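You operate a simulated robot arm through the tools that you are given. There is no shell and no other tool. Be economical: measure what you need, move in short steps, check, and stop when the job is done.

You run a simulated two-armed robot. Do the job below in one go: nothing can be reset, and whatever is moved stays where it is left.

TASK
Wipe up the spill on the table with the blue cloth and put it back.
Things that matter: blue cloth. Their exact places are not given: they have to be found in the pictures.

It is judged by the outcome, as a careful person would: the job done as asked, and still so three seconds after it is handed in. It fails if anything else is knocked over, pushed out of place, dropped, spilled or broken. Flat cloth is picked up by pressing the open fingertips on it (5 to 10 N) and closing them slowly along it; thin cloth reads only 2 to 8 mm in the jaws.

THE ROBOT
Two 6-joint arms with three-finger grippers on one trunk, on a base that drives. Base frame: it is fixed to the floor where the robot stands at the start and does not move with it; the origin is under the middle of the robot, x ahead of it, y to its left, z up; the surface under the hand at the start is at about z = 74. Readings come in cm, degrees, newtons and seconds.
The left shoulder is at the start at [4, 14.8, 127.3], the right one opposite. With the tool pointing down near the work surface each hand reaches from about 32 to 54 cm from the robot's upright axis, wherever it stands, measured 20 degrees to its own side. Payload 2.69 kg a hand.
The tool frame of a hand sits at the grasp point between the pads (the TCP): z along the fingers, y along the line on which they close. The tips reach 2.9 cm beyond it. Largest opening 12 cm; the body of the gripper starts 7.8 cm behind the TCP.
Orientation is that of the tool frame in the base frame, as a unit quaternion [w, x, y, z]. With the fingers straight down and closing along the base's y, the tool's x points along the base's -x, its y along +y and its z along -z.

THE INTERFACE
- The arms move only by the tool move_arm. It takes "left_motion", "right_motion" or both (then of equal length, played together; a hand with none holds still); each is a list of rows, each an object (a shift or turn left out is 0, a gripper value left out holds the last) with "fingers": the gripper command, from -1 (fully open) to 1 (shut), values between in proportion; "offset": the shift along the base's x, y, z in units of 100 mm (1.0 is 100 mm), a list of three; "delta_rot": the turn, a rotation vector about the base's x, y, z in units of 180 degrees (1.0 is 180 degrees), a list of three. In form: [{"fingers": fingers, "offset": [tx, ty, tz], "delta_rot": [ax, ay, az]}, ...]. A call has 1 to 20 rows; each row is the pose to reach, as a shift and turn from the pose commanded when the call began. A call with a number of a shift or a turn outside -1 to 1 is refused whole. Each row takes 0.2 s and may step no farther than 5 cm and 8.6 degrees from the row before; otherwise, or with a gripper value out of range, the whole call is refused. A pose out of reach is approached as far as the arm can. The call stops where the force on the tool passes 40 N (or 10 N more than at its start, if that is more) or the arm is blocked; 0.2 s more then pass. The fingers move at their own pace and stop on an object; they squeeze with about 34 N. The grip force told is the motor's: it shows also when the fingers shut on nothing. Time passes only in rows, and 0.2 s behind the last, so rows that repeat a pose let the fingers close. The reply holds the time, the measured pose of the TCP, the force on the tool along the base axes, the opening and the grip force, in the units named above and with some noise, with the torque about the TCP (base axes, N m) and any sound that the robot's microphone picked up.
- Cameras (640 x 400 px; columns grow to the right, rows downward): "scene" is now at [9.17, 0.72, 147.1]; the picture's right is [0.10, -0.99, 0.00], its down [-0.83, -0.09, -0.55] and it looks along [0.54, 0.06, -0.84] (base axes); focal length 255 px, centre (320, 200). "left" rides on the left gripper at [6.3, 0, -10.4] in its tool frame; the picture's right is [0.00, 1.00, 0.00], its down [-0.83, 0.00, -0.56] and it looks along [-0.56, 0.00, 0.83] (tool axes); focal length 275 px, centre (320, 200). "right" rides on the right gripper at [6.3, 0, -10.4] in its tool frame; the picture's right is [0.00, 1.00, 0.00], its down [-0.83, 0.00, -0.56] and it looks along [-0.56, 0.00, 0.83] (tool axes); focal length 275 px, centre (320, 200).
- grab_frame(camera): a new picture of that camera. No time passes.
- lift_body(by): slides the trunk up (or, below 0, down) by that many cm; the arms and the scene camera ride with it, the base frame stays. It gives what a move gives, with no picture.
- drive_base(legs): drives the robot by 1 to 6 legs, each [ahead, turn to the left] in cm and degrees, along the robot's own axes; the way and the turn of a leg run together, so that a leg with both is an arc; at most 150 cm and 180 degrees a leg. The arms and the cameras ride along, it lands a little off, and it stops where it bumps. It gives what a move gives.
- head_to(pan, tilt): turns the head with the scene camera to pan (to the left, within 86 degrees either way) and tilt (down, from -29 to 69), counted from straight ahead of the robot. It gives what a move gives.
- pixel_to_xyz(camera, pixels): for up to 12 pixels [column, row] of the newest picture of that camera ("zoom" is the newest enlarged one), the place [x, y, z] in the base frame of the surface seen there, good to about 0.2 cm. No time passes.
- close_up(camera, box): a new picture of the part [left, top, right, bottom] of that camera's present view, enlarged. No time passes.
- finish_job(): hands the job in; it is judged then, once.

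Work in short steps. Measure before you move; look again where a grasp or a placing could have gone wrong, and mend it. You have 80 turns and 70 pictures in all, those below and enlarged ones among them. Open the grippers and draw the arms clear of the work before you hand the job in, unless the task says otherwise; then end with one line.

The tools are called after "Request:" as name(argument=value, ...) on one line, values as JSON. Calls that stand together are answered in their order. move_arm: Moves the arms, as the interface text tells. Its arguments: {"type":"object","properties":{"left_motion":{"type":"array"},"right_motion":{"type":"array"}},"required":[]} The other tools are called the same way: lift_body (by) slides the trunk up or down; drive_base (legs) drives the base; head_to (pan, tilt) turns the head that bears the scene camera; grab_frame (camera) takes a picture; pixel_to_xyz (camera, pixels) gives the place of the surface under pixels of a picture; close_up (camera, box) takes an enlarged picture of a part of a camera's view; finish_job () hands the job in.

At the start:

```text
time_s: 0.0
left_position: [42.64, 33.67, 90.05]
left_tcp_rot: [0.0, -0.001, 1.0, 0.0]
left_wrist_force: [-0.5, 0.3, 0.7]
left_wrist_torque: [-0.03, -0.01, -0.02]
left_grip_width: 12.0
left_grip_force: 0.0
right_position: [53.84, -6.93, 98.69]
right_tcp_rot: [0.0, 0.0, 1.0, 0.0]
right_wrist_force: [-0.6, -0.6, 0.9]
right_wrist_torque: [-0.01, 0.01, 0.0]
right_grip_width: 12.0
right_grip_force: 0.1
trunk travel left (down, up): [-40.0, 9.8]
robot x, y, heading: [-0.01, 0.23, 0.1]
head pan, tilt: [6.0, 56.8]
```

scene: 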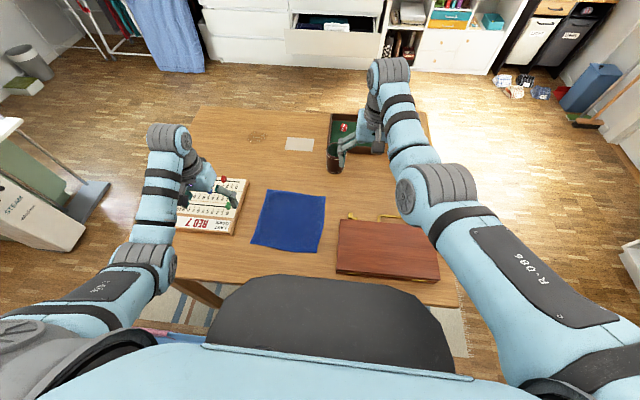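
right: 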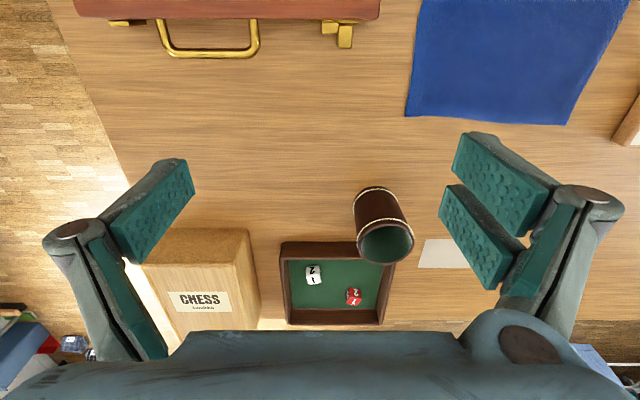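
left: 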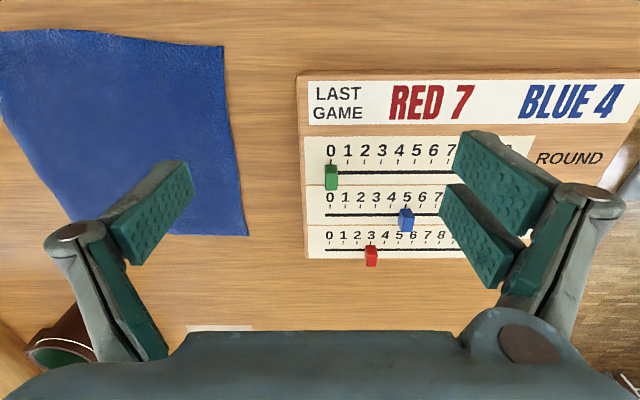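

The blue cloth lies at about (290,221) in the scene picture. The spill isn't obvious, so I take close-ups to find it.

Request:
close_up(camera="scene", box=[180, 95, 340, 195])

Request:
close_up(camera="scene", box=[220, 170, 460, 320])

```text
4.00 times, centred on (260, 145) of scene
```

zoom: 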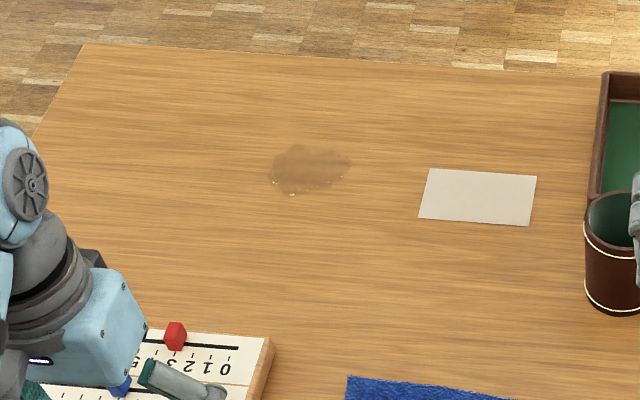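

```text
2.67 times, centred on (340, 245) of scene
```

zoom: 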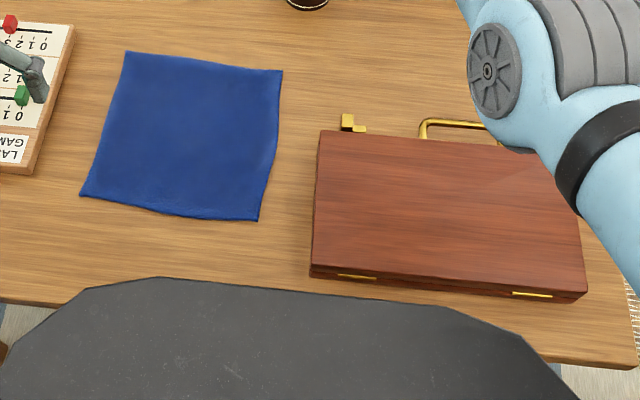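

The spill shows at scene (257,137), with a paper card to its right at (299,145). I measure the spill, the card, the cloth corners and the neighbours.

Request:
pixel_to_xyz(camera="scene", pixels=[[248, 137], [258, 131], [268, 135], [256, 144], [286, 137], [314, 140], [267, 190], [326, 197], [317, 253], [250, 243], [334, 165], [248, 181]])

Request:
grab_frame(camera="scene")

Request:
pixel_to_xyz(camera="left", pixels=[[222, 46], [248, 235], [75, 222], [2, 33], [150, 140], [300, 72], [308, 260], [60, 355], [190, 328], [250, 328]])

```text
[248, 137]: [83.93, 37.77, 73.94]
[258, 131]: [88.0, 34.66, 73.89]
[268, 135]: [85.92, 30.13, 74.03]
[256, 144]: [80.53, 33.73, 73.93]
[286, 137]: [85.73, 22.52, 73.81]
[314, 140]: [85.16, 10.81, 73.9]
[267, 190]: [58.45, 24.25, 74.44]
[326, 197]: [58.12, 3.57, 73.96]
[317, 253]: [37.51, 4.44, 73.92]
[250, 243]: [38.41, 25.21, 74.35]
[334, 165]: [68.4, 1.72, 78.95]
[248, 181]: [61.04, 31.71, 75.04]
```

```text
64 pictures are left
```

scene: 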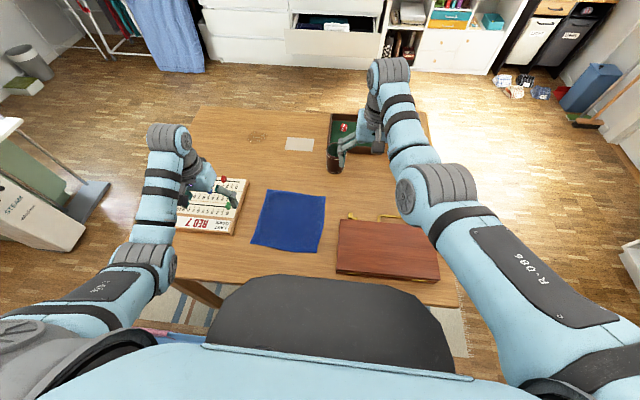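

```text
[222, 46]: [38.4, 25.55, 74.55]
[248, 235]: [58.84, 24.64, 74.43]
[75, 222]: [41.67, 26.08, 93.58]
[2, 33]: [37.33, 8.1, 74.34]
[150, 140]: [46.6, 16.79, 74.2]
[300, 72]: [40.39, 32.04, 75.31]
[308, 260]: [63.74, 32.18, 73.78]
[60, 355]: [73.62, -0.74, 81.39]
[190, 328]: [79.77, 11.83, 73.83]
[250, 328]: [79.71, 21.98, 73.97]
```

The cloth covers about x 38–58, y 4–25, and the spill is around (84, 34), beyond reach from here. I measure the table edges and the floor clutter to the left to choose a driving route.

Request:
pixel_to_xyz(camera="scene", pixels=[[201, 107], [425, 115], [220, 281], [456, 305], [185, 230], [178, 280], [106, 183], [80, 215], [40, 75], [75, 250], [17, 120], [180, 68]])

Request:
head_to(pan=60, tilt=45)

Request:
grab_frame(camera="scene")

```text
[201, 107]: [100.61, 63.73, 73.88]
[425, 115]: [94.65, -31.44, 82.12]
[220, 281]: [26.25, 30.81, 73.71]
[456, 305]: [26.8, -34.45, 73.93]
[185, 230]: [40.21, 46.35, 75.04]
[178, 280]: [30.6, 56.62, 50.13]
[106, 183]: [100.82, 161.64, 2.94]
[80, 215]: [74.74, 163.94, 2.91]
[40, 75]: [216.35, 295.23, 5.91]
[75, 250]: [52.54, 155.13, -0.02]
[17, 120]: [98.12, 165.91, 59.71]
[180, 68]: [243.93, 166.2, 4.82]
```

```text
time_s: 1.2
left_position: [42.47, 33.57, 89.92]
left_tcp_rot: [0.0, 0.0, 1.0, -0.001]
left_wrist_force: [-0.4, 0.4, 0.1]
left_wrist_torque: [0.02, -0.02, 0.0]
left_grip_width: 11.99
left_grip_force: 0.0
right_position: [53.77, -6.9, 98.67]
right_tcp_rot: [0.001, 0.0, 1.0, 0.001]
right_wrist_force: [-0.3, -0.2, 0.0]
right_wrist_torque: [0.0, 0.01, 0.01]
right_grip_width: 12.01
right_grip_force: 0.0
trunk travel left (down, up): [-40.0, 9.8]
robot x, y, heading: [0.12, 0.01, -0.3]
head pan, tilt: [60.0, 45.0]
```

```text
63 pictures are left
```

scene: 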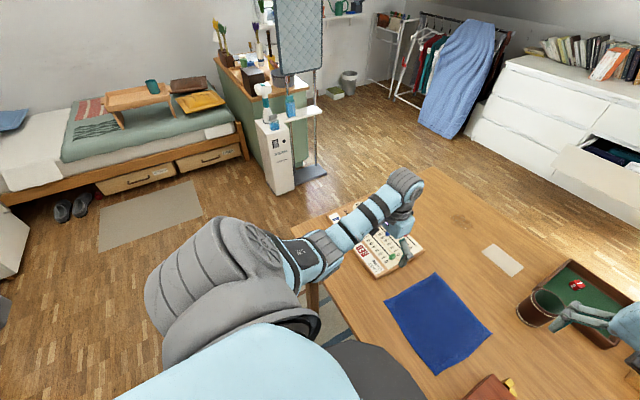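

The table spans x 26–100.6 with its left edge near y 62, and the floor to its left and behind looks free. Before planning the drive I look straight down at my own front.

Request:
pixel_to_xyz(camera="scene", pixels=[[265, 190], [315, 178], [293, 195], [250, 150], [195, 185], [525, 145], [445, 130], [415, 172], [330, 268], [345, 90], [300, 130], [185, 235]])

Request:
head_to(pan=0, tilt=69)

Request:
grab_frame(camera="scene")

```text
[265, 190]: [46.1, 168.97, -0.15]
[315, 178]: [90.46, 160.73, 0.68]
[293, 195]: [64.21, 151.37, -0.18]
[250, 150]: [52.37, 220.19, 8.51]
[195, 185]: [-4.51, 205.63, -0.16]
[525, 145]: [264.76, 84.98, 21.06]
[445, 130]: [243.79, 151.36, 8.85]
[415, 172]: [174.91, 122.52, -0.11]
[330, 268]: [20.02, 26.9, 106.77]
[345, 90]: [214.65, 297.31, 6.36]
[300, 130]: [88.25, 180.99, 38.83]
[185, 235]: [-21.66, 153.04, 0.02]
```

```text
time_s: 2.5
left_position: [42.58, 33.59, 90.09]
left_tcp_rot: [0.0, 0.0, 1.0, -0.001]
left_wrist_force: [-0.3, -0.6, -0.7]
left_wrist_torque: [0.0, -0.01, -0.04]
left_grip_width: 12.0
left_grip_force: 0.1
right_position: [53.83, -6.89, 98.56]
right_tcp_rot: [0.0, 0.001, 1.0, 0.0]
right_wrist_force: [0.9, 0.0, 0.3]
right_wrist_torque: [-0.02, -0.01, 0.01]
right_grip_width: 12.0
right_grip_force: 0.0
trunk travel left (down, up): [-40.0, 9.8]
robot x, y, heading: [-0.07, -0.14, -0.2]
head pan, tilt: [0.0, 68.8]
```

```text
62 pictures are left
```

scene: 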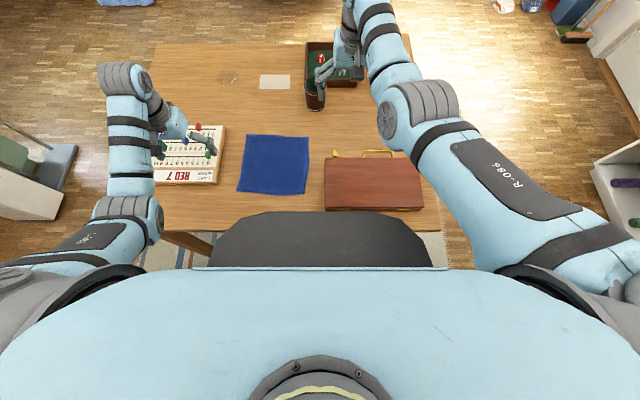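

I measure how far the dark front part of the robot extends and how high it sits relative to the table edge.

Request:
pixel_to_xyz(camera="scene", pixels=[[330, 214], [330, 225], [330, 260], [230, 240], [420, 240], [214, 265], [432, 264], [330, 275], [330, 210], [167, 210], [150, 50]])

```text
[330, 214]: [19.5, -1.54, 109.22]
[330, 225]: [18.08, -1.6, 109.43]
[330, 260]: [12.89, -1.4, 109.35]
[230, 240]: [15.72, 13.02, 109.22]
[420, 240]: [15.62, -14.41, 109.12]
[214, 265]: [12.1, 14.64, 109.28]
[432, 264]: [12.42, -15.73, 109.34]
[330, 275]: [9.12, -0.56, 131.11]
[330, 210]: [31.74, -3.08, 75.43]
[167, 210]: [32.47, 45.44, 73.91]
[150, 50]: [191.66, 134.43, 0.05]
```

The chest shelf reaches x≈20 at z 109, so I'll keep at least 26 cm from the table edges while working. Next I bring the left hand above the near part of the cloth at (41, 15), half open, staying high over the scoreboard.

Request:
move_arm(left_motion=[{"fingers": 0, "offset": [0, -0.45, 0]}, {"offset": [0, -0.9, 0]}, {"offset": [-0.1, -1.0, 0]}])

Request:
move_arm(left_motion=[{"fingers": 0, "offset": [0, -0.45, 0]}, {"offset": [0, -0.86, 0]}, {"offset": [0, -0.86, -0.4]}, {"offset": [0, -0.86, -0.8]}, {"offset": [0, -0.86, -0.95]}, {"offset": [0, -0.86, -0.95]}])

Request:
grab_frame(camera="left")

```text
time_s: 3.3
left_position: [42.57, 23.85, 88.14]
left_tcp_rot: [0.001, 0.001, 1.0, 0.001]
left_wrist_force: [-0.4, 0.4, 0.3]
left_wrist_torque: [0.0, 0.0, 0.01]
left_grip_width: 6.01
left_grip_force: 0.0
left hand out of reach, approached as far as the arm can: row 1, 2, 3
right_position: [53.73, -6.79, 98.74]
right_tcp_rot: [0.0, 0.0, 1.0, 0.001]
right_wrist_force: [-0.4, -0.3, -0.2]
right_wrist_torque: [0.03, -0.01, -0.02]
right_grip_width: 12.0
right_grip_force: 0.1
trunk travel left (down, up): [-40.0, 9.8]
robot x, y, heading: [0.34, -0.16, -0.2]
head pan, tilt: [0.0, 68.8]
```

```text
time_s: 4.7
left_position: [42.71, 15.19, 78.96]
left_tcp_rot: [0.001, 0.0, 1.0, 0.001]
left_wrist_force: [-0.6, 0.1, 0.7]
left_wrist_torque: [-0.03, 0.01, 0.06]
left_grip_width: 5.99
left_grip_force: 0.1
right_position: [53.81, -6.86, 98.74]
right_tcp_rot: [0.0, -0.001, 1.0, 0.0]
right_wrist_force: [0.2, 0.0, 0.2]
right_wrist_torque: [0.01, 0.01, -0.02]
right_grip_width: 12.01
right_grip_force: 0.0
trunk travel left (down, up): [-40.0, 9.8]
robot x, y, heading: [0.08, 0.1, -0.1]
head pan, tilt: [0.0, 68.8]
```

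```text
61 pictures are left
```

left: 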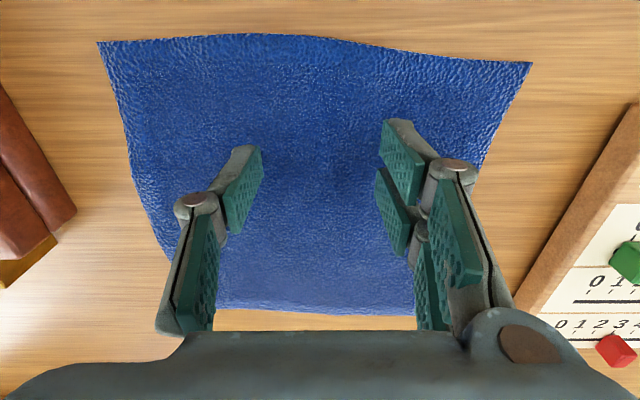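

The hand straddles the cloth with its tips at about z 76 and x 42.7, with the near edge at the picture's top. I move 1.5 cm nearer that edge and descend slowly to touch it.

Request:
move_arm(left_motion=[{"offset": [-0.15, 0, 0]}, {"offset": [-0.15, 0, -0.1]}, {"offset": [-0.15, 0, -0.14]}, {"offset": [-0.15, 0, -0.17]}, {"offset": [-0.15, 0, -0.17]}])

```text
time_s: 5.9
left_position: [41.11, 15.14, 77.19]
left_tcp_rot: [0.0, -0.001, 1.0, 0.001]
left_wrist_force: [-0.8, 0.2, 0.3]
left_wrist_torque: [0.03, -0.01, 0.02]
left_grip_width: 6.02
left_grip_force: 0.1
right_position: [53.67, -6.9, 98.75]
right_tcp_rot: [0.0, 0.0, 1.0, 0.001]
right_wrist_force: [-0.3, 0.2, 0.5]
right_wrist_torque: [0.0, 0.01, 0.0]
right_grip_width: 12.0
right_grip_force: 0.1
trunk travel left (down, up): [-40.0, 9.8]
robot x, y, heading: [0.2, -0.19, -0.0]
head pan, tilt: [0.0, 68.8]
```

No contact yet, with the tips at z≈74.3. I go down in 1 mm steps.

Request:
move_arm(left_motion=[{"offset": [0, 0, -0.02]}, {"offset": [0, 0, -0.03]}, {"offset": [0, 0, -0.03]}])

```text
time_s: 6.7
left_position: [41.15, 15.22, 76.97]
left_tcp_rot: [0.001, 0.001, 1.0, -0.001]
left_wrist_force: [1.4, 0.3, 13.5]
left_wrist_torque: [0.18, 0.01, -0.01]
left_grip_width: 6.03
left_grip_force: 4.8
right_position: [53.72, -6.92, 98.64]
right_tcp_rot: [0.0, -0.001, 1.0, -0.001]
right_wrist_force: [-0.2, 0.5, 0.3]
right_wrist_torque: [-0.01, 0.0, 0.0]
right_grip_width: 11.97
right_grip_force: 0.0
trunk travel left (down, up): [-40.0, 9.8]
robot x, y, heading: [-0.02, -0.11, 0.1]
head pan, tilt: [0.0, 68.8]
```

Contact reads 13.5 N, a bit more than the 5–10 N wanted. I ease up half a millimetre and close slowly.

Request:
move_arm(left_motion=[{"fingers": 0, "offset": [0, 0, 0.007]}, {"fingers": 0.1, "offset": [0, 0, 0.007]}, {"fingers": 0.2, "offset": [0, 0, 0.007]}, {"fingers": 0.3, "offset": [0, 0, 0.007]}, {"fingers": 0.4, "offset": [0, 0, 0.007]}, {"fingers": 0.5, "offset": [0, 0, 0.007]}, {"fingers": 0.6, "offset": [0, 0, 0.007]}, {"fingers": 0.7, "offset": [0, 0, 0.007]}, {"fingers": 0.8, "offset": [0, 0, 0.007]}, {"fingers": 0.9, "offset": [0, 0, 0.007]}, {"fingers": 1, "offset": [0, 0, 0.007]}, {"fingers": 1, "offset": [0, 0, 0.007]}, {"fingers": 1, "offset": [0, 0, 0.007]}])

Request:
grab_frame(camera="left")

```text
time_s: 9.5
left_position: [40.94, 15.03, 77.07]
left_tcp_rot: [0.0, -0.001, 1.0, -0.001]
left_wrist_force: [-1.3, 0.2, 6.1]
left_wrist_torque: [-0.03, 0.03, -0.03]
left_grip_width: 0.48
left_grip_force: 33.8
right_position: [53.81, -6.87, 98.71]
right_tcp_rot: [0.0, 0.0, 1.0, 0.0]
right_wrist_force: [-0.3, -0.5, -0.3]
right_wrist_torque: [0.02, 0.04, -0.02]
right_grip_width: 11.99
right_grip_force: 0.1
trunk travel left (down, up): [-40.0, 9.8]
robot x, y, heading: [0.24, -0.18, 0.2]
head pan, tilt: [0.0, 68.8]
```

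```text
60 pictures are left
```

left: 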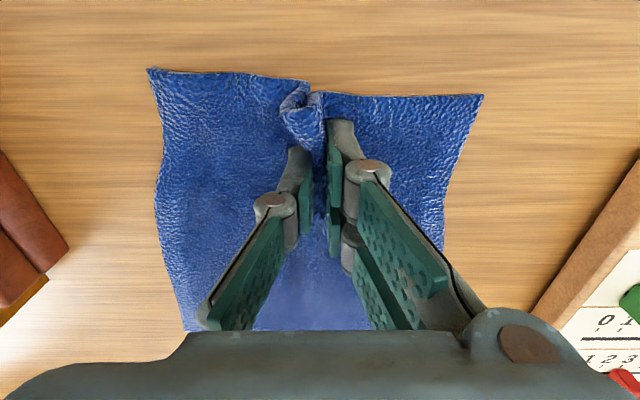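

The jaws read 4.8 mm and a fold is held. I raise the trunk, then lift the hand up and outward, and check.

Request:
lift_body(by=9.5)

Request:
move_arm(left_motion=[{"offset": [0.2, 0, 0.3]}, {"offset": [0.4, 0.05, 0.6]}, {"offset": [0.6, 0.1, 0.95]}, {"offset": [0.7, 0.1, 1.0]}])

Request:
grab_frame(camera="scene")

```text
time_s: 10.8
left_position: [41.04, 15.19, 86.5]
left_tcp_rot: [0.0, 0.001, 1.0, 0.0]
left_wrist_force: [-0.5, 0.4, -0.1]
left_wrist_torque: [-0.07, 0.01, -0.01]
left_grip_width: 0.46
left_grip_force: 33.4
right_position: [53.78, -6.87, 108.24]
right_tcp_rot: [0.0, 0.0, 1.0, 0.0]
right_wrist_force: [-0.3, 0.4, 0.0]
right_wrist_torque: [0.01, 0.01, -0.04]
right_grip_width: 11.99
right_grip_force: 0.0
trunk travel left (down, up): [-49.5, 0.3]
robot x, y, heading: [0.1, 0.05, -0.0]
head pan, tilt: [0.0, 68.8]
```

```text
time_s: 11.8
left_position: [48.2, 16.24, 96.53]
left_tcp_rot: [0.0, 0.0, 1.0, 0.0]
left_wrist_force: [0.1, -1.0, -0.2]
left_wrist_torque: [-0.05, 0.01, -0.02]
left_grip_width: 0.46
left_grip_force: 33.4
right_position: [53.74, -6.86, 108.08]
right_tcp_rot: [0.0, 0.0, 1.0, 0.0]
right_wrist_force: [-0.1, -0.3, -0.1]
right_wrist_torque: [-0.01, 0.0, 0.03]
right_grip_width: 12.02
right_grip_force: 0.1
trunk travel left (down, up): [-49.5, 0.3]
robot x, y, heading: [-0.15, 0.36, -0.2]
head pan, tilt: [0.0, 68.8]
```

```text
59 pictures are left
```

scene: 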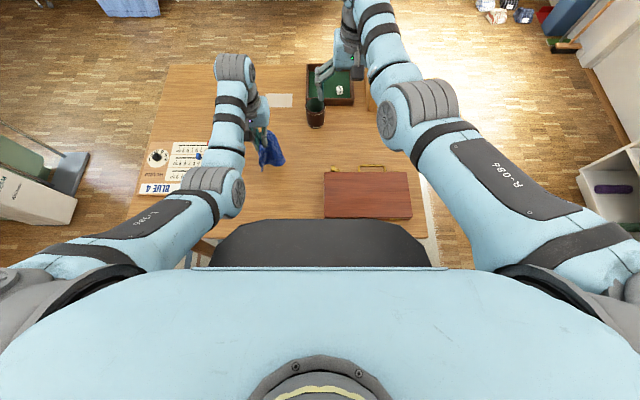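

The cloth hangs from the left hand. I lift it further to clear everything and look to the side and rear before driving.

Request:
move_arm(left_motion=[{"offset": [0.05, 0, 0.45]}, {"offset": [0.1, 0, 0.9]}, {"offset": [0.1, 0, 1.0]}])

Request:
head_to(pan=86, tilt=35)

Request:
grab_frame(camera="scene")

```text
time_s: 12.6
left_position: [50.64, 16.04, 105.26]
left_tcp_rot: [-0.001, 0.0, 1.0, 0.0]
left_wrist_force: [-0.3, -0.1, -0.2]
left_wrist_torque: [-0.01, 0.02, 0.02]
left_grip_width: 0.47
left_grip_force: 33.4
left hand out of reach, approached as far as the arm can: row 2, 3
right_position: [53.73, -6.85, 108.07]
right_tcp_rot: [0.001, 0.0, 1.0, 0.0]
right_wrist_force: [-0.6, 1.3, -0.5]
right_wrist_torque: [-0.01, -0.02, -0.01]
right_grip_width: 11.98
right_grip_force: 0.0
trunk travel left (down, up): [-49.5, 0.3]
robot x, y, heading: [0.14, -0.15, 0.0]
head pan, tilt: [0.0, 68.8]
```

```text
time_s: 14.2
left_position: [50.57, 16.13, 105.32]
left_tcp_rot: [0.0, 0.001, 1.0, 0.0]
left_wrist_force: [0.2, -0.4, 0.4]
left_wrist_torque: [-0.04, 0.01, 0.02]
left_grip_width: 0.47
left_grip_force: 33.7
right_position: [53.85, -6.88, 108.14]
right_tcp_rot: [0.0, 0.0, 1.0, 0.0]
right_wrist_force: [0.3, 0.2, -0.3]
right_wrist_torque: [-0.03, 0.0, 0.03]
right_grip_width: 12.01
right_grip_force: 0.1
trunk travel left (down, up): [-49.5, 0.3]
robot x, y, heading: [-0.11, 0.41, -0.2]
head pan, tilt: [85.9, 35.0]
```

```text
58 pictures are left
```

scene: 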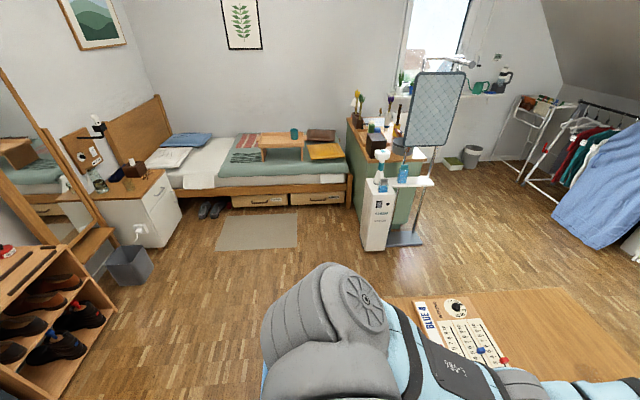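

I locate the shoe rack, mirror and table leg corner to be sure the turning space is free.

Request:
pixel_to_xyz(camera="scene", pixels=[[115, 308], [75, 255], [25, 385], [150, 275], [390, 300], [565, 290], [430, 170], [370, 250], [420, 240], [250, 380]])

```text
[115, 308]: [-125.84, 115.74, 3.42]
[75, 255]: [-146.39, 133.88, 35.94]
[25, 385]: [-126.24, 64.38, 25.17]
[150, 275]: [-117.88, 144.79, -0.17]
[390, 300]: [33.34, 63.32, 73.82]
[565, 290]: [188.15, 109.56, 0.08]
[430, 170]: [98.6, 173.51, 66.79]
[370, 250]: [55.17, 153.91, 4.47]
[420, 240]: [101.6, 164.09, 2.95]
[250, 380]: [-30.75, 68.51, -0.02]
```

The space is free: the table's left edge is y≈63.5 and the rack and mirror are far away. I back off, turn left, drive past the table's left side and turn to face along x.

Request:
drive_base(legs=[[-20, 0], [0, 90], [105, 0], [0, -90]])

Request:
head_to(pan=0, tilt=30)

Request:
grab_frame(camera="scene")

```text
time_s: 21.3
left_position: [-36.59, 68.62, 103.84]
left_tcp_rot: [0.02, -0.706, 0.707, 0.022]
left_wrist_force: [0.8, 1.6, 0.6]
left_wrist_torque: [-0.17, 0.0, -0.07]
left_grip_width: 0.47
left_grip_force: 33.1
right_position: [-14.09, 67.58, 104.39]
right_tcp_rot: [0.046, 0.712, -0.696, 0.08]
right_wrist_force: [-1.6, 2.0, -1.2]
right_wrist_torque: [-0.15, -0.05, 0.02]
right_grip_width: 11.97
right_grip_force: 0.1
trunk travel left (down, up): [-49.5, 0.3]
robot x, y, heading: [-20.68, 19.47, 90.0]
head pan, tilt: [85.9, 35.0]
stopped in leg 3: the robot was blocked; the commanded pose is now the measured one
```

```text
time_s: 22.9
left_position: [-36.68, 67.82, 104.85]
left_tcp_rot: [-0.006, 0.707, -0.707, -0.008]
left_wrist_force: [0.1, 0.4, -0.7]
left_wrist_torque: [0.03, -0.02, -0.12]
left_grip_width: 0.45
left_grip_force: 33.2
right_position: [-13.89, 69.2, 106.49]
right_tcp_rot: [0.023, 0.71, -0.702, 0.043]
right_wrist_force: [0.1, 0.1, 0.4]
right_wrist_torque: [0.01, -0.01, -0.02]
right_grip_width: 12.0
right_grip_force: 0.1
trunk travel left (down, up): [-49.5, 0.3]
robot x, y, heading: [-20.88, 19.64, 90.2]
head pan, tilt: [0.0, 30.0]
```

```text
57 pictures are left
```

scene: 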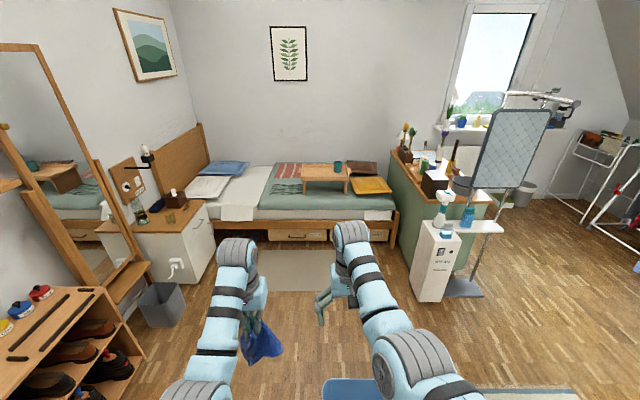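

The drive was blocked at y≈19.5, and a blue object shows at the bottom (380,390). I look down to see what it is.

Request:
head_to(pan=0, tilt=66)

Request:
grab_frame(camera="scene")

Request:
head_to(pan=-60, tilt=60)

Request:
grab_frame(camera="scene")

```text
time_s: 23.9
left_position: [-36.72, 68.0, 104.75]
left_tcp_rot: [-0.005, 0.708, -0.706, -0.006]
left_wrist_force: [-0.1, 0.3, 0.3]
left_wrist_torque: [0.03, -0.03, -0.08]
left_grip_width: 0.43
left_grip_force: 33.0
right_position: [-13.89, 69.52, 106.41]
right_tcp_rot: [0.023, 0.711, -0.702, 0.044]
right_wrist_force: [-0.4, 0.3, -0.5]
right_wrist_torque: [0.01, 0.02, 0.0]
right_grip_width: 12.0
right_grip_force: 0.0
trunk travel left (down, up): [-49.5, 0.3]
robot x, y, heading: [-20.5, 19.59, 90.0]
head pan, tilt: [0.0, 66.0]
```

```text
56 pictures are left
```

scene: 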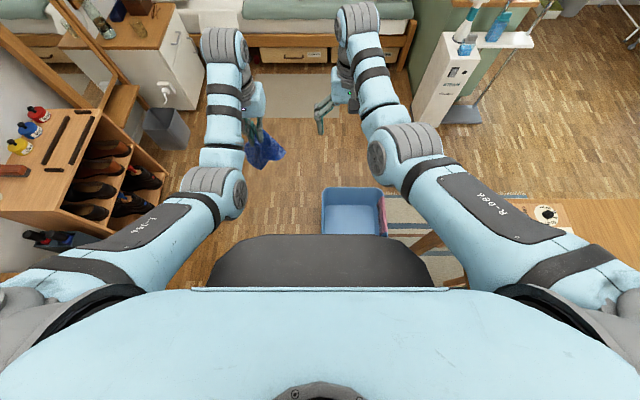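

```text
time_s: 25.2
left_position: [-36.62, 68.08, 104.77]
left_tcp_rot: [-0.005, 0.707, -0.707, -0.006]
left_wrist_force: [0.1, -0.4, 0.0]
left_wrist_torque: [0.0, -0.01, -0.06]
left_grip_width: 0.44
left_grip_force: 33.1
right_position: [-14.01, 69.46, 106.33]
right_tcp_rot: [0.024, 0.71, -0.702, 0.043]
right_wrist_force: [-0.9, 0.5, 0.0]
right_wrist_torque: [-0.02, 0.03, 0.0]
right_grip_width: 12.0
right_grip_force: 0.1
trunk travel left (down, up): [-49.5, 0.3]
robot x, y, heading: [-20.62, 19.31, 90.2]
head pan, tilt: [-60.0, 60.0]
```

```text
55 pictures are left
```

scene: 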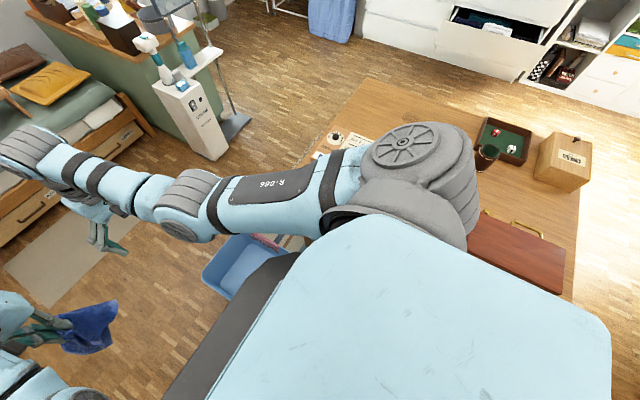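

A blue crate with a pink edge stands on the floor ahead and the base touched it. I measure its extent before backing off to go round it.

Request:
pixel_to_xyz(camera="scene", pixels=[[237, 236], [203, 272], [232, 298], [288, 255], [262, 238], [245, 265], [285, 243], [210, 285], [300, 240]])

Request:
close_up(camera="scene", box=[180, 215, 340, 315])

```text
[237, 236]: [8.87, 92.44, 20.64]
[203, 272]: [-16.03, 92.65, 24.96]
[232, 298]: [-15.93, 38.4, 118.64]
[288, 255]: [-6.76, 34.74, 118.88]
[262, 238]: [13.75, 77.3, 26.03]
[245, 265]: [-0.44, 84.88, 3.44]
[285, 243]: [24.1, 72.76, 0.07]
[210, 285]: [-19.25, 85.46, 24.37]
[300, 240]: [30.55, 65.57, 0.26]
```

```text
4.00 times, centred on (260, 265) of scene
```

zoom: 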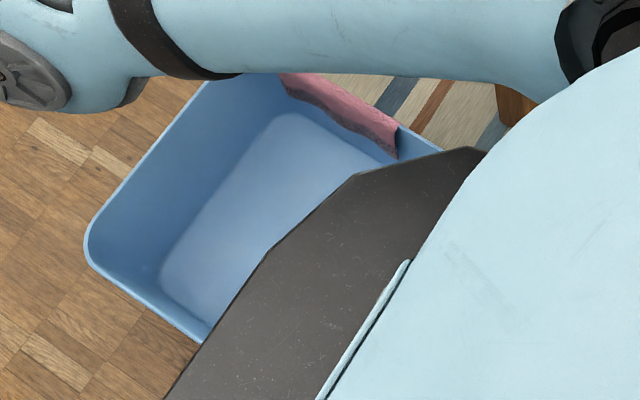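

I want to know whether the crate was shifted, so I measure the pink rag's ends and the crate's rim precisely.

Request:
pixel_to_xyz(camera="zoom", pixels=[[290, 85], [395, 148], [200, 85], [88, 235], [205, 340], [340, 115], [120, 190], [430, 150], [390, 125]])

```text
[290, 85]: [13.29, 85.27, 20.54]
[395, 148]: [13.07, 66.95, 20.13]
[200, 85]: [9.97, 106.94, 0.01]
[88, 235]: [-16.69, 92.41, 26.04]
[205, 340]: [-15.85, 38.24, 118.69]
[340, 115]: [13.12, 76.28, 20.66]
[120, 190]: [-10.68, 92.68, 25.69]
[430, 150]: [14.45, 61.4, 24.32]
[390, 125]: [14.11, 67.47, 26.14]
```

The crate's rim lies about x −19…14, y up to 92.7, and it may have been nudged. I back away and return to the start pose to compare it with the first picture.

Request:
drive_base(legs=[[-19.5, 0], [0, -90], [20, 0]])

Request:
head_to(pan=6, tilt=56.8)

Request:
grab_frame(camera="scene")

```text
time_s: 31.9
left_position: [48.13, 13.35, 105.04]
left_tcp_rot: [0.011, 0.017, 1.0, 0.002]
left_wrist_force: [-0.2, 0.2, -0.5]
left_wrist_torque: [0.01, -0.03, 0.12]
left_grip_width: 0.47
left_grip_force: 33.5
right_position: [48.74, -9.35, 106.62]
right_tcp_rot: [-0.046, 0.011, 0.999, -0.013]
right_wrist_force: [-0.5, -0.6, 0.4]
right_wrist_torque: [0.01, -0.04, 0.0]
right_grip_width: 12.01
right_grip_force: 0.0
trunk travel left (down, up): [-49.5, 0.3]
robot x, y, heading: [-0.98, -0.57, -2.2]
head pan, tilt: [-60.0, 60.0]
```

```text
time_s: 33.2
left_position: [48.56, 13.5, 104.85]
left_tcp_rot: [0.011, 0.017, 1.0, 0.0]
left_wrist_force: [-0.3, -0.2, 0.5]
left_wrist_torque: [-0.01, 0.02, 0.1]
left_grip_width: 0.45
left_grip_force: 33.2
right_position: [49.23, -9.37, 106.48]
right_tcp_rot: [-0.047, 0.012, 0.999, -0.012]
right_wrist_force: [-0.2, 0.0, -0.1]
right_wrist_torque: [0.0, 0.03, 0.05]
right_grip_width: 11.98
right_grip_force: 0.0
trunk travel left (down, up): [-49.5, 0.3]
robot x, y, heading: [-0.68, -1.31, -2.2]
head pan, tilt: [6.0, 56.8]
```

```text
53 pictures are left
```

scene: 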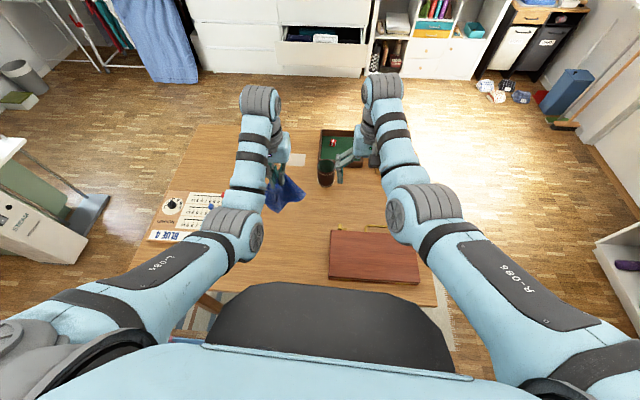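

Pink still shows near (190,335). I zoom in on the lower left to measure the crate's rag.

Request:
close_up(camera="scene", box=[130, 290, 226, 350])

Request:
pixel_to_xyz(camera="zoom", pixels=[[300, 300], [350, 290], [400, 290], [450, 290], [270, 320], [330, 320], [500, 250], [400, 310]])

```text
6.67 times, centred on (178, 320) of scene
```

zoom: 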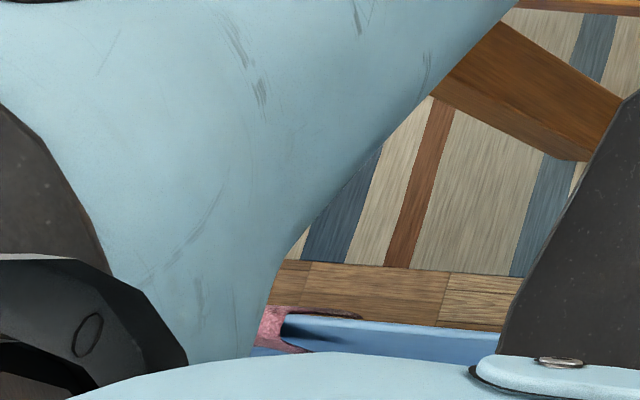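

```text
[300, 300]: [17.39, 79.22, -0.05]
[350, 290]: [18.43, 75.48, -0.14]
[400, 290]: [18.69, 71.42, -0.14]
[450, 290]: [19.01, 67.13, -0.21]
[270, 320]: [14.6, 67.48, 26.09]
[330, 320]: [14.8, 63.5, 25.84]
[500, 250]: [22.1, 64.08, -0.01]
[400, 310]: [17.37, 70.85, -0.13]
```

The rim sits at x≈14.7 with the rag's near end at y 67.5, which matches where it showed at the start, so the crate seems unmoved. The gap between crate and steamer is tight, so I look at the right side for a route round that end of the table.

Request:
head_to(pan=-50, tilt=40)

Request:
grab_frame(camera="scene")

Request:
pixel_to_xyz(camera="scene", pixels=[[100, 200], [200, 200], [300, 200], [400, 200], [500, 200], [600, 200], [200, 300], [300, 300], [400, 300], [500, 300], [600, 300], [300, 120]])

```text
time_s: 34.5
left_position: [48.6, 13.43, 104.73]
left_tcp_rot: [0.01, 0.017, 1.0, 0.0]
left_wrist_force: [-0.2, 0.4, -0.8]
left_wrist_torque: [-0.04, 0.0, 0.09]
left_grip_width: 0.45
left_grip_force: 33.2
right_position: [49.11, -9.43, 106.32]
right_tcp_rot: [-0.047, 0.011, 0.999, -0.013]
right_wrist_force: [0.4, -0.4, 0.6]
right_wrist_torque: [0.0, 0.03, 0.0]
right_grip_width: 11.99
right_grip_force: 0.1
trunk travel left (down, up): [-49.5, 0.3]
robot x, y, heading: [-0.35, -0.67, -1.9]
head pan, tilt: [-50.0, 40.0]
```

```text
51 pictures are left
```

scene: 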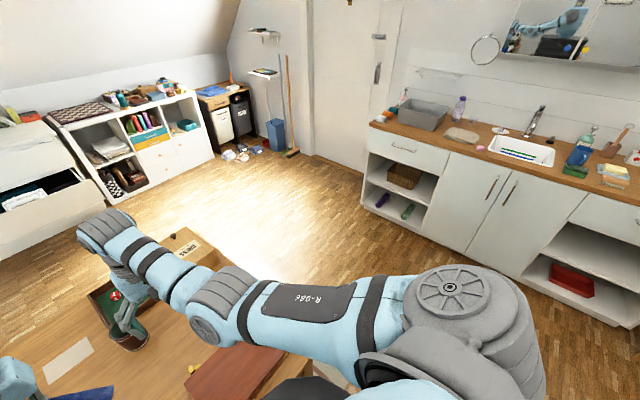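

```text
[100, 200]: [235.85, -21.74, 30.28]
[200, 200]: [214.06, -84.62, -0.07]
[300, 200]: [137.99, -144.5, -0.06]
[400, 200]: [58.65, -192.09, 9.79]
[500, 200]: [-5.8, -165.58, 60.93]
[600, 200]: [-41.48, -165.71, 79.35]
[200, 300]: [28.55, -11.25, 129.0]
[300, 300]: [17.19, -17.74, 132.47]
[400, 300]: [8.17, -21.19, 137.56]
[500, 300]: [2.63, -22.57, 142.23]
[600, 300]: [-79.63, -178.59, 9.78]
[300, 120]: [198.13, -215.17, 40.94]
```

The right side is wide open, with the counter front at y≈−165 and the dresser at x≈236. I back off and turn left to see the crate's near edge, which gives me the size of my base for keeping clear of the table legs.

Request:
drive_base(legs=[[-25, 0], [0, 62]])

Request:
head_to(pan=5, tilt=60)

Request:
grab_frame(camera="scene")

```text
time_s: 39.0
left_position: [-15.55, 50.32, 104.84]
left_tcp_rot: [0.009, -0.504, 0.864, 0.007]
left_wrist_force: [-0.1, -0.3, 0.3]
left_wrist_torque: [-0.01, -0.02, -0.1]
left_grip_width: 0.47
left_grip_force: 33.1
right_position: [4.87, 40.08, 106.31]
right_tcp_rot: [-0.034, -0.509, 0.86, -0.035]
right_wrist_force: [-0.3, -1.0, -0.7]
right_wrist_torque: [0.0, 0.0, -0.02]
right_grip_width: 12.0
right_grip_force: 0.0
trunk travel left (down, up): [-49.5, 0.3]
robot x, y, heading: [-25.31, -0.01, 60.9]
head pan, tilt: [-50.0, 40.0]
```

```text
time_s: 40.3
left_position: [-15.7, 50.27, 104.88]
left_tcp_rot: [0.011, -0.505, 0.863, 0.008]
left_wrist_force: [-0.1, -0.2, -0.3]
left_wrist_torque: [-0.01, 0.02, -0.11]
left_grip_width: 0.45
left_grip_force: 33.2
right_position: [4.9, 40.24, 106.35]
right_tcp_rot: [-0.034, -0.509, 0.859, -0.037]
right_wrist_force: [-0.7, 0.8, 0.4]
right_wrist_torque: [0.03, 0.0, 0.0]
right_grip_width: 11.98
right_grip_force: 0.1
trunk travel left (down, up): [-49.5, 0.3]
robot x, y, heading: [-25.67, -0.09, 60.7]
head pan, tilt: [5.0, 60.0]
```

```text
50 pictures are left
```

scene: 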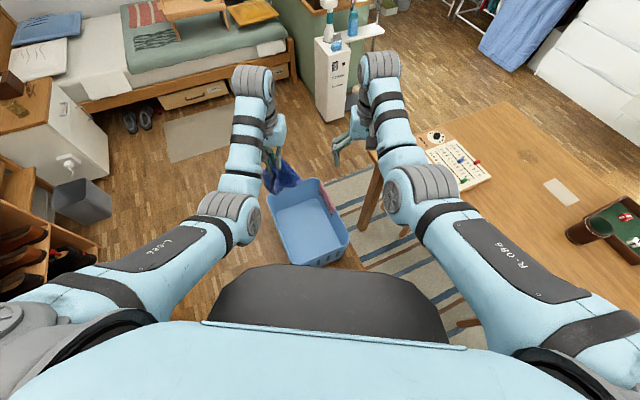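

The crate is now visible with its near corners at about (292,264) and (348,240). I measure these, the table leg and the front of my base area.

Request:
pixel_to_xyz(camera="scene", pixels=[[292, 262], [348, 240], [266, 205], [316, 178], [366, 222], [405, 232], [470, 324], [378, 170], [350, 262]])

```text
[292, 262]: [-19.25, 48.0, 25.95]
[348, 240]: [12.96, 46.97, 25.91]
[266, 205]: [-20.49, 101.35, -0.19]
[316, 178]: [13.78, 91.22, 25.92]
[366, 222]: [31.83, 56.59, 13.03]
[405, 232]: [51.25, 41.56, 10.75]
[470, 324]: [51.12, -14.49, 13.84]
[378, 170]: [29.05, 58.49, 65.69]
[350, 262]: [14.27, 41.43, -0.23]
```

The base reaches only about 27 cm ahead of its axis, so standing at x≈130 behind the table is clear of it. I take the wide right-hand route in two parts.

Request:
drive_base(legs=[[0, -151], [88, 0], [0, 90], [80, 0]])

Request:
head_to(pan=20, tilt=45)

Request:
grab_frame(camera="scene")

```text
time_s: 58.9
left_position: [100.26, -64.97, 104.92]
left_tcp_rot: [0.013, -0.026, 1.0, 0.001]
left_wrist_force: [0.0, 0.2, 0.1]
left_wrist_torque: [-0.01, 0.01, -0.11]
left_grip_width: 0.43
left_grip_force: 32.9
right_position: [102.61, -87.69, 106.46]
right_tcp_rot: [-0.047, -0.032, 0.998, -0.015]
right_wrist_force: [0.1, -0.2, 0.6]
right_wrist_torque: [-0.05, -0.02, 0.01]
right_grip_width: 12.0
right_grip_force: 0.1
trunk travel left (down, up): [-49.5, 0.3]
robot x, y, heading: [52.47, -83.35, 3.3]
head pan, tilt: [5.0, 60.0]
```

```text
time_s: 59.7
left_position: [100.35, -64.86, 104.95]
left_tcp_rot: [0.014, -0.025, 1.0, 0.001]
left_wrist_force: [-1.0, -0.8, -0.3]
left_wrist_torque: [-0.01, 0.02, -0.09]
left_grip_width: 0.43
left_grip_force: 33.6
right_position: [102.88, -87.6, 106.36]
right_tcp_rot: [-0.046, -0.032, 0.998, -0.016]
right_wrist_force: [0.7, -0.2, 0.3]
right_wrist_torque: [0.0, -0.02, -0.01]
right_grip_width: 12.0
right_grip_force: 0.0
trunk travel left (down, up): [-49.5, 0.3]
robot x, y, heading: [52.36, -83.16, 3.2]
head pan, tilt: [20.0, 45.0]
```

```text
49 pictures are left
```

scene: 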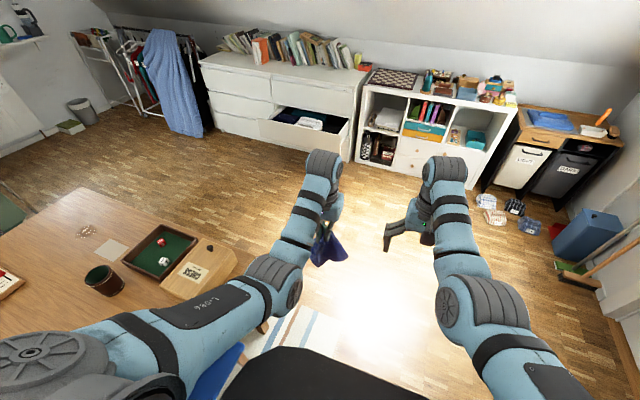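

The way ahead is free, with a blue thing on the floor near the table's right end at (215,375). I measure it and the open drawer.

Request:
pixel_to_xyz(camera="scene", pixels=[[215, 375], [240, 348], [235, 250], [310, 150], [270, 325], [340, 330], [150, 185], [345, 120], [88, 230]])

```text
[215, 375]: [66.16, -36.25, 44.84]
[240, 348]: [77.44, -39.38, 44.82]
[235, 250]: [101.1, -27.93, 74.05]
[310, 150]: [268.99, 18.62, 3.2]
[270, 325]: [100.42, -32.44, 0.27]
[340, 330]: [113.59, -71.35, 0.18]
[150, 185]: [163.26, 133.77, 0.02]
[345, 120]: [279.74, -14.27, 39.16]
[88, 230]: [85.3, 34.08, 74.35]
```

The seat near y −40 is clear of my path. I drive on behind the table and turn to face it.

Request:
drive_base(legs=[[80, 0], [0, 86.8], [128, 0], [0, 90]])

Request:
head_to(pan=10, tilt=60)

Request:
grab_frame(camera="scene")

```text
time_s: 77.5
left_position: [85.78, 33.28, 104.93]
left_tcp_rot: [0.0, 1.0, -0.01, -0.015]
left_wrist_force: [-1.0, -0.4, 0.0]
left_wrist_torque: [0.03, 0.0, -0.08]
left_grip_width: 0.45
left_grip_force: 33.3
right_position: [84.94, 56.06, 106.29]
right_tcp_rot: [-0.014, 0.999, -0.005, 0.047]
right_wrist_force: [-1.0, 0.3, 0.2]
right_wrist_torque: [0.0, 0.03, 0.0]
right_grip_width: 12.02
right_grip_force: 0.0
trunk travel left (down, up): [-49.5, 0.3]
robot x, y, heading: [134.99, 48.6, 179.0]
head pan, tilt: [20.0, 45.0]
```

```text
time_s: 78.3
left_position: [85.65, 33.44, 105.0]
left_tcp_rot: [0.0, 1.0, -0.011, -0.015]
left_wrist_force: [0.1, 0.0, -0.4]
left_wrist_torque: [0.0, 0.01, -0.08]
left_grip_width: 0.45
left_grip_force: 33.0
right_position: [84.88, 56.15, 106.25]
right_tcp_rot: [-0.014, 0.999, -0.004, 0.048]
right_wrist_force: [-0.1, -0.4, 0.3]
right_wrist_torque: [-0.01, -0.01, 0.02]
right_grip_width: 11.98
right_grip_force: 0.1
trunk travel left (down, up): [-49.5, 0.3]
robot x, y, heading: [135.27, 48.41, 178.9]
head pan, tilt: [10.0, 60.0]
```

```text
48 pictures are left
```

scene: 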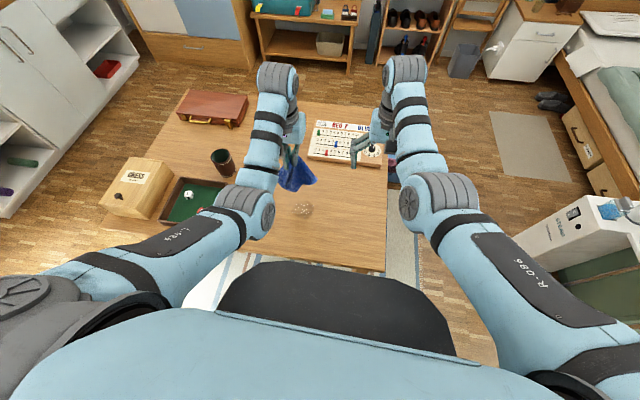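

I'm in place, with the spill visible at (304,209). I re-measure its edges and the neighbours.

Request:
close_up(camera="scene", box=[240, 160, 368, 240])

Request:
pixel_to_xyz(camera="zoom", pixels=[[320, 240], [280, 240], [365, 245], [320, 205], [325, 275]])

Request:
grab_frame(camera="left")

```text
5.00 times, centred on (304, 200) of scene
```

zoom: 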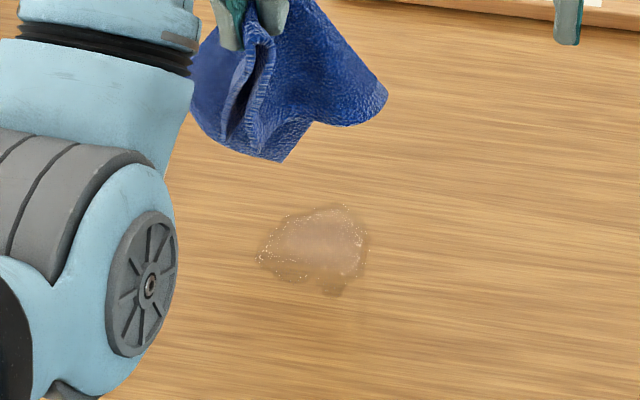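

```text
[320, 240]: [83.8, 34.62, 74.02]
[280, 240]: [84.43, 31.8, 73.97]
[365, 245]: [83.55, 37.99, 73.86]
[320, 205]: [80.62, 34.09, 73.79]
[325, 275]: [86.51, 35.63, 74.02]
```

```text
46 pictures are left
```

left: 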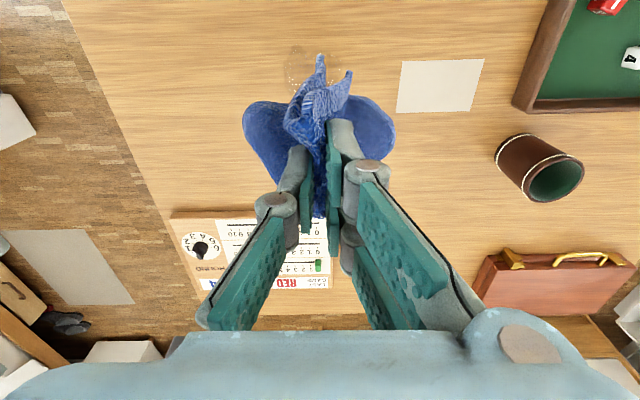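

The spill covers x≈80–88, y≈30–38.5, and the hand is right above it; the card is at y<22.5. I lower the trunk back, then lower the hand most of the way, and check how the cloth settles.

Request:
lift_body(by=-9.5)

Request:
move_arm(left_motion=[{"offset": [0, 0.05, -0.3]}, {"offset": [0, 0.1, -0.6]}, {"offset": [0, 0.1, -0.9]}, {"offset": [0, 0.1, -1.2]}, {"offset": [0, 0.1, -1.4]}, {"offset": [0, 0.1, -1.55]}])

Request:
grab_frame(camera="scene")

Request:
grab_frame(camera="left")

```text
time_s: 79.6
left_position: [85.67, 33.35, 95.48]
left_tcp_rot: [0.0, 1.0, -0.01, -0.015]
left_wrist_force: [0.5, -0.1, -1.1]
left_wrist_torque: [0.01, -0.02, -0.09]
left_grip_width: 0.44
left_grip_force: 32.7
right_position: [84.94, 56.07, 96.88]
right_tcp_rot: [-0.013, 0.999, -0.005, 0.048]
right_wrist_force: [-0.4, -1.0, 0.8]
right_wrist_torque: [-0.02, -0.01, 0.0]
right_grip_width: 12.01
right_grip_force: 0.1
trunk travel left (down, up): [-40.0, 9.8]
robot x, y, heading: [134.81, 48.74, 179.0]
head pan, tilt: [10.0, 60.0]
```

```text
refused: -1.2 is not a number from -1 to 1
```

```text
45 pictures are left
```

scene: 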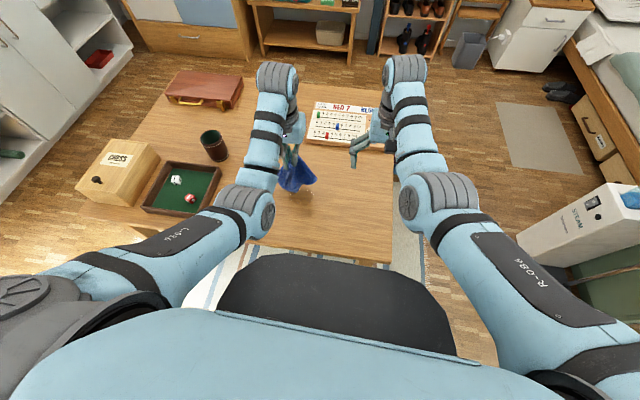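

```text
44 pictures are left
```

left: 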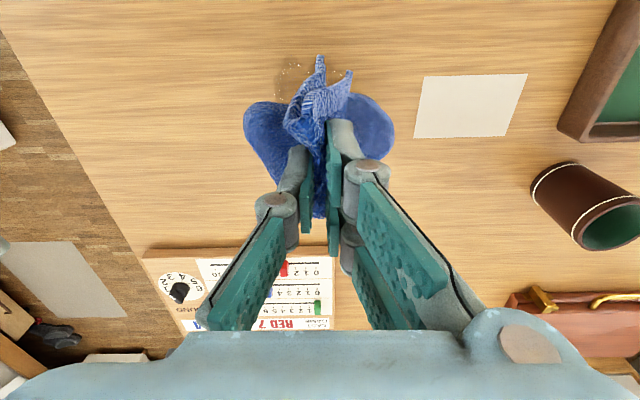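

The offset limit of 1 per call stopped the second part. I lower in two calls, landing at about (86, 34.5).

Request:
move_arm(left_motion=[{"offset": [0, 0.05, -0.3]}, {"offset": [0, 0.1, -0.6]}, {"offset": [0, 0.1, -0.95]}])

Request:
move_arm(left_motion=[{"offset": [0, 0, -0.3]}, {"offset": [0, 0, -0.6]}, {"offset": [0, 0, -0.75]}])

Request:
grab_frame(camera="left")

Request:
grab_frame(camera="scene")

```text
time_s: 80.4
left_position: [85.73, 34.07, 85.75]
left_tcp_rot: [0.0, 1.0, -0.012, -0.015]
left_wrist_force: [0.0, -0.2, 0.2]
left_wrist_torque: [0.0, 0.0, -0.09]
left_grip_width: 0.43
left_grip_force: 32.8
right_position: [85.03, 56.08, 96.89]
right_tcp_rot: [-0.014, 0.999, -0.005, 0.047]
right_wrist_force: [-0.4, -0.3, 0.7]
right_wrist_torque: [-0.02, -0.01, 0.01]
right_grip_width: 12.0
right_grip_force: 0.1
trunk travel left (down, up): [-40.0, 9.8]
robot x, y, heading: [134.95, 48.35, 178.9]
head pan, tilt: [10.0, 60.0]
```

```text
time_s: 81.2
left_position: [85.69, 34.26, 78.48]
left_tcp_rot: [0.001, 1.0, -0.011, -0.016]
left_wrist_force: [-0.2, 0.6, 4.8]
left_wrist_torque: [-0.05, 0.03, -0.12]
left_grip_width: 0.44
left_grip_force: 33.3
right_position: [84.98, 56.11, 96.89]
right_tcp_rot: [-0.014, 0.999, -0.005, 0.048]
right_wrist_force: [-0.2, -0.3, -0.8]
right_wrist_torque: [-0.01, 0.01, -0.01]
right_grip_width: 12.02
right_grip_force: 0.0
trunk travel left (down, up): [-40.0, 9.8]
robot x, y, heading: [134.79, 47.99, 178.8]
head pan, tilt: [10.0, 60.0]
```

```text
43 pictures are left
```

left: 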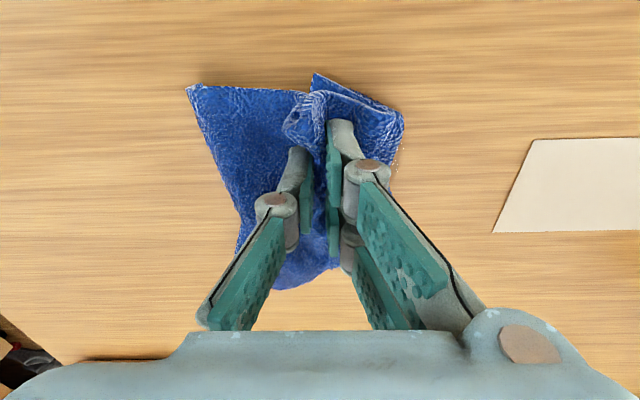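

```text
42 pictures are left
```

scene: 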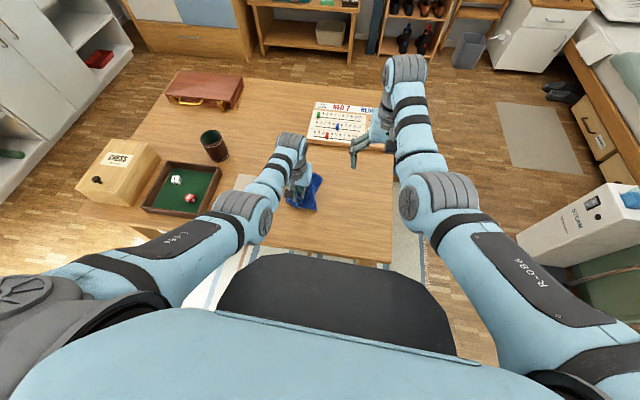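

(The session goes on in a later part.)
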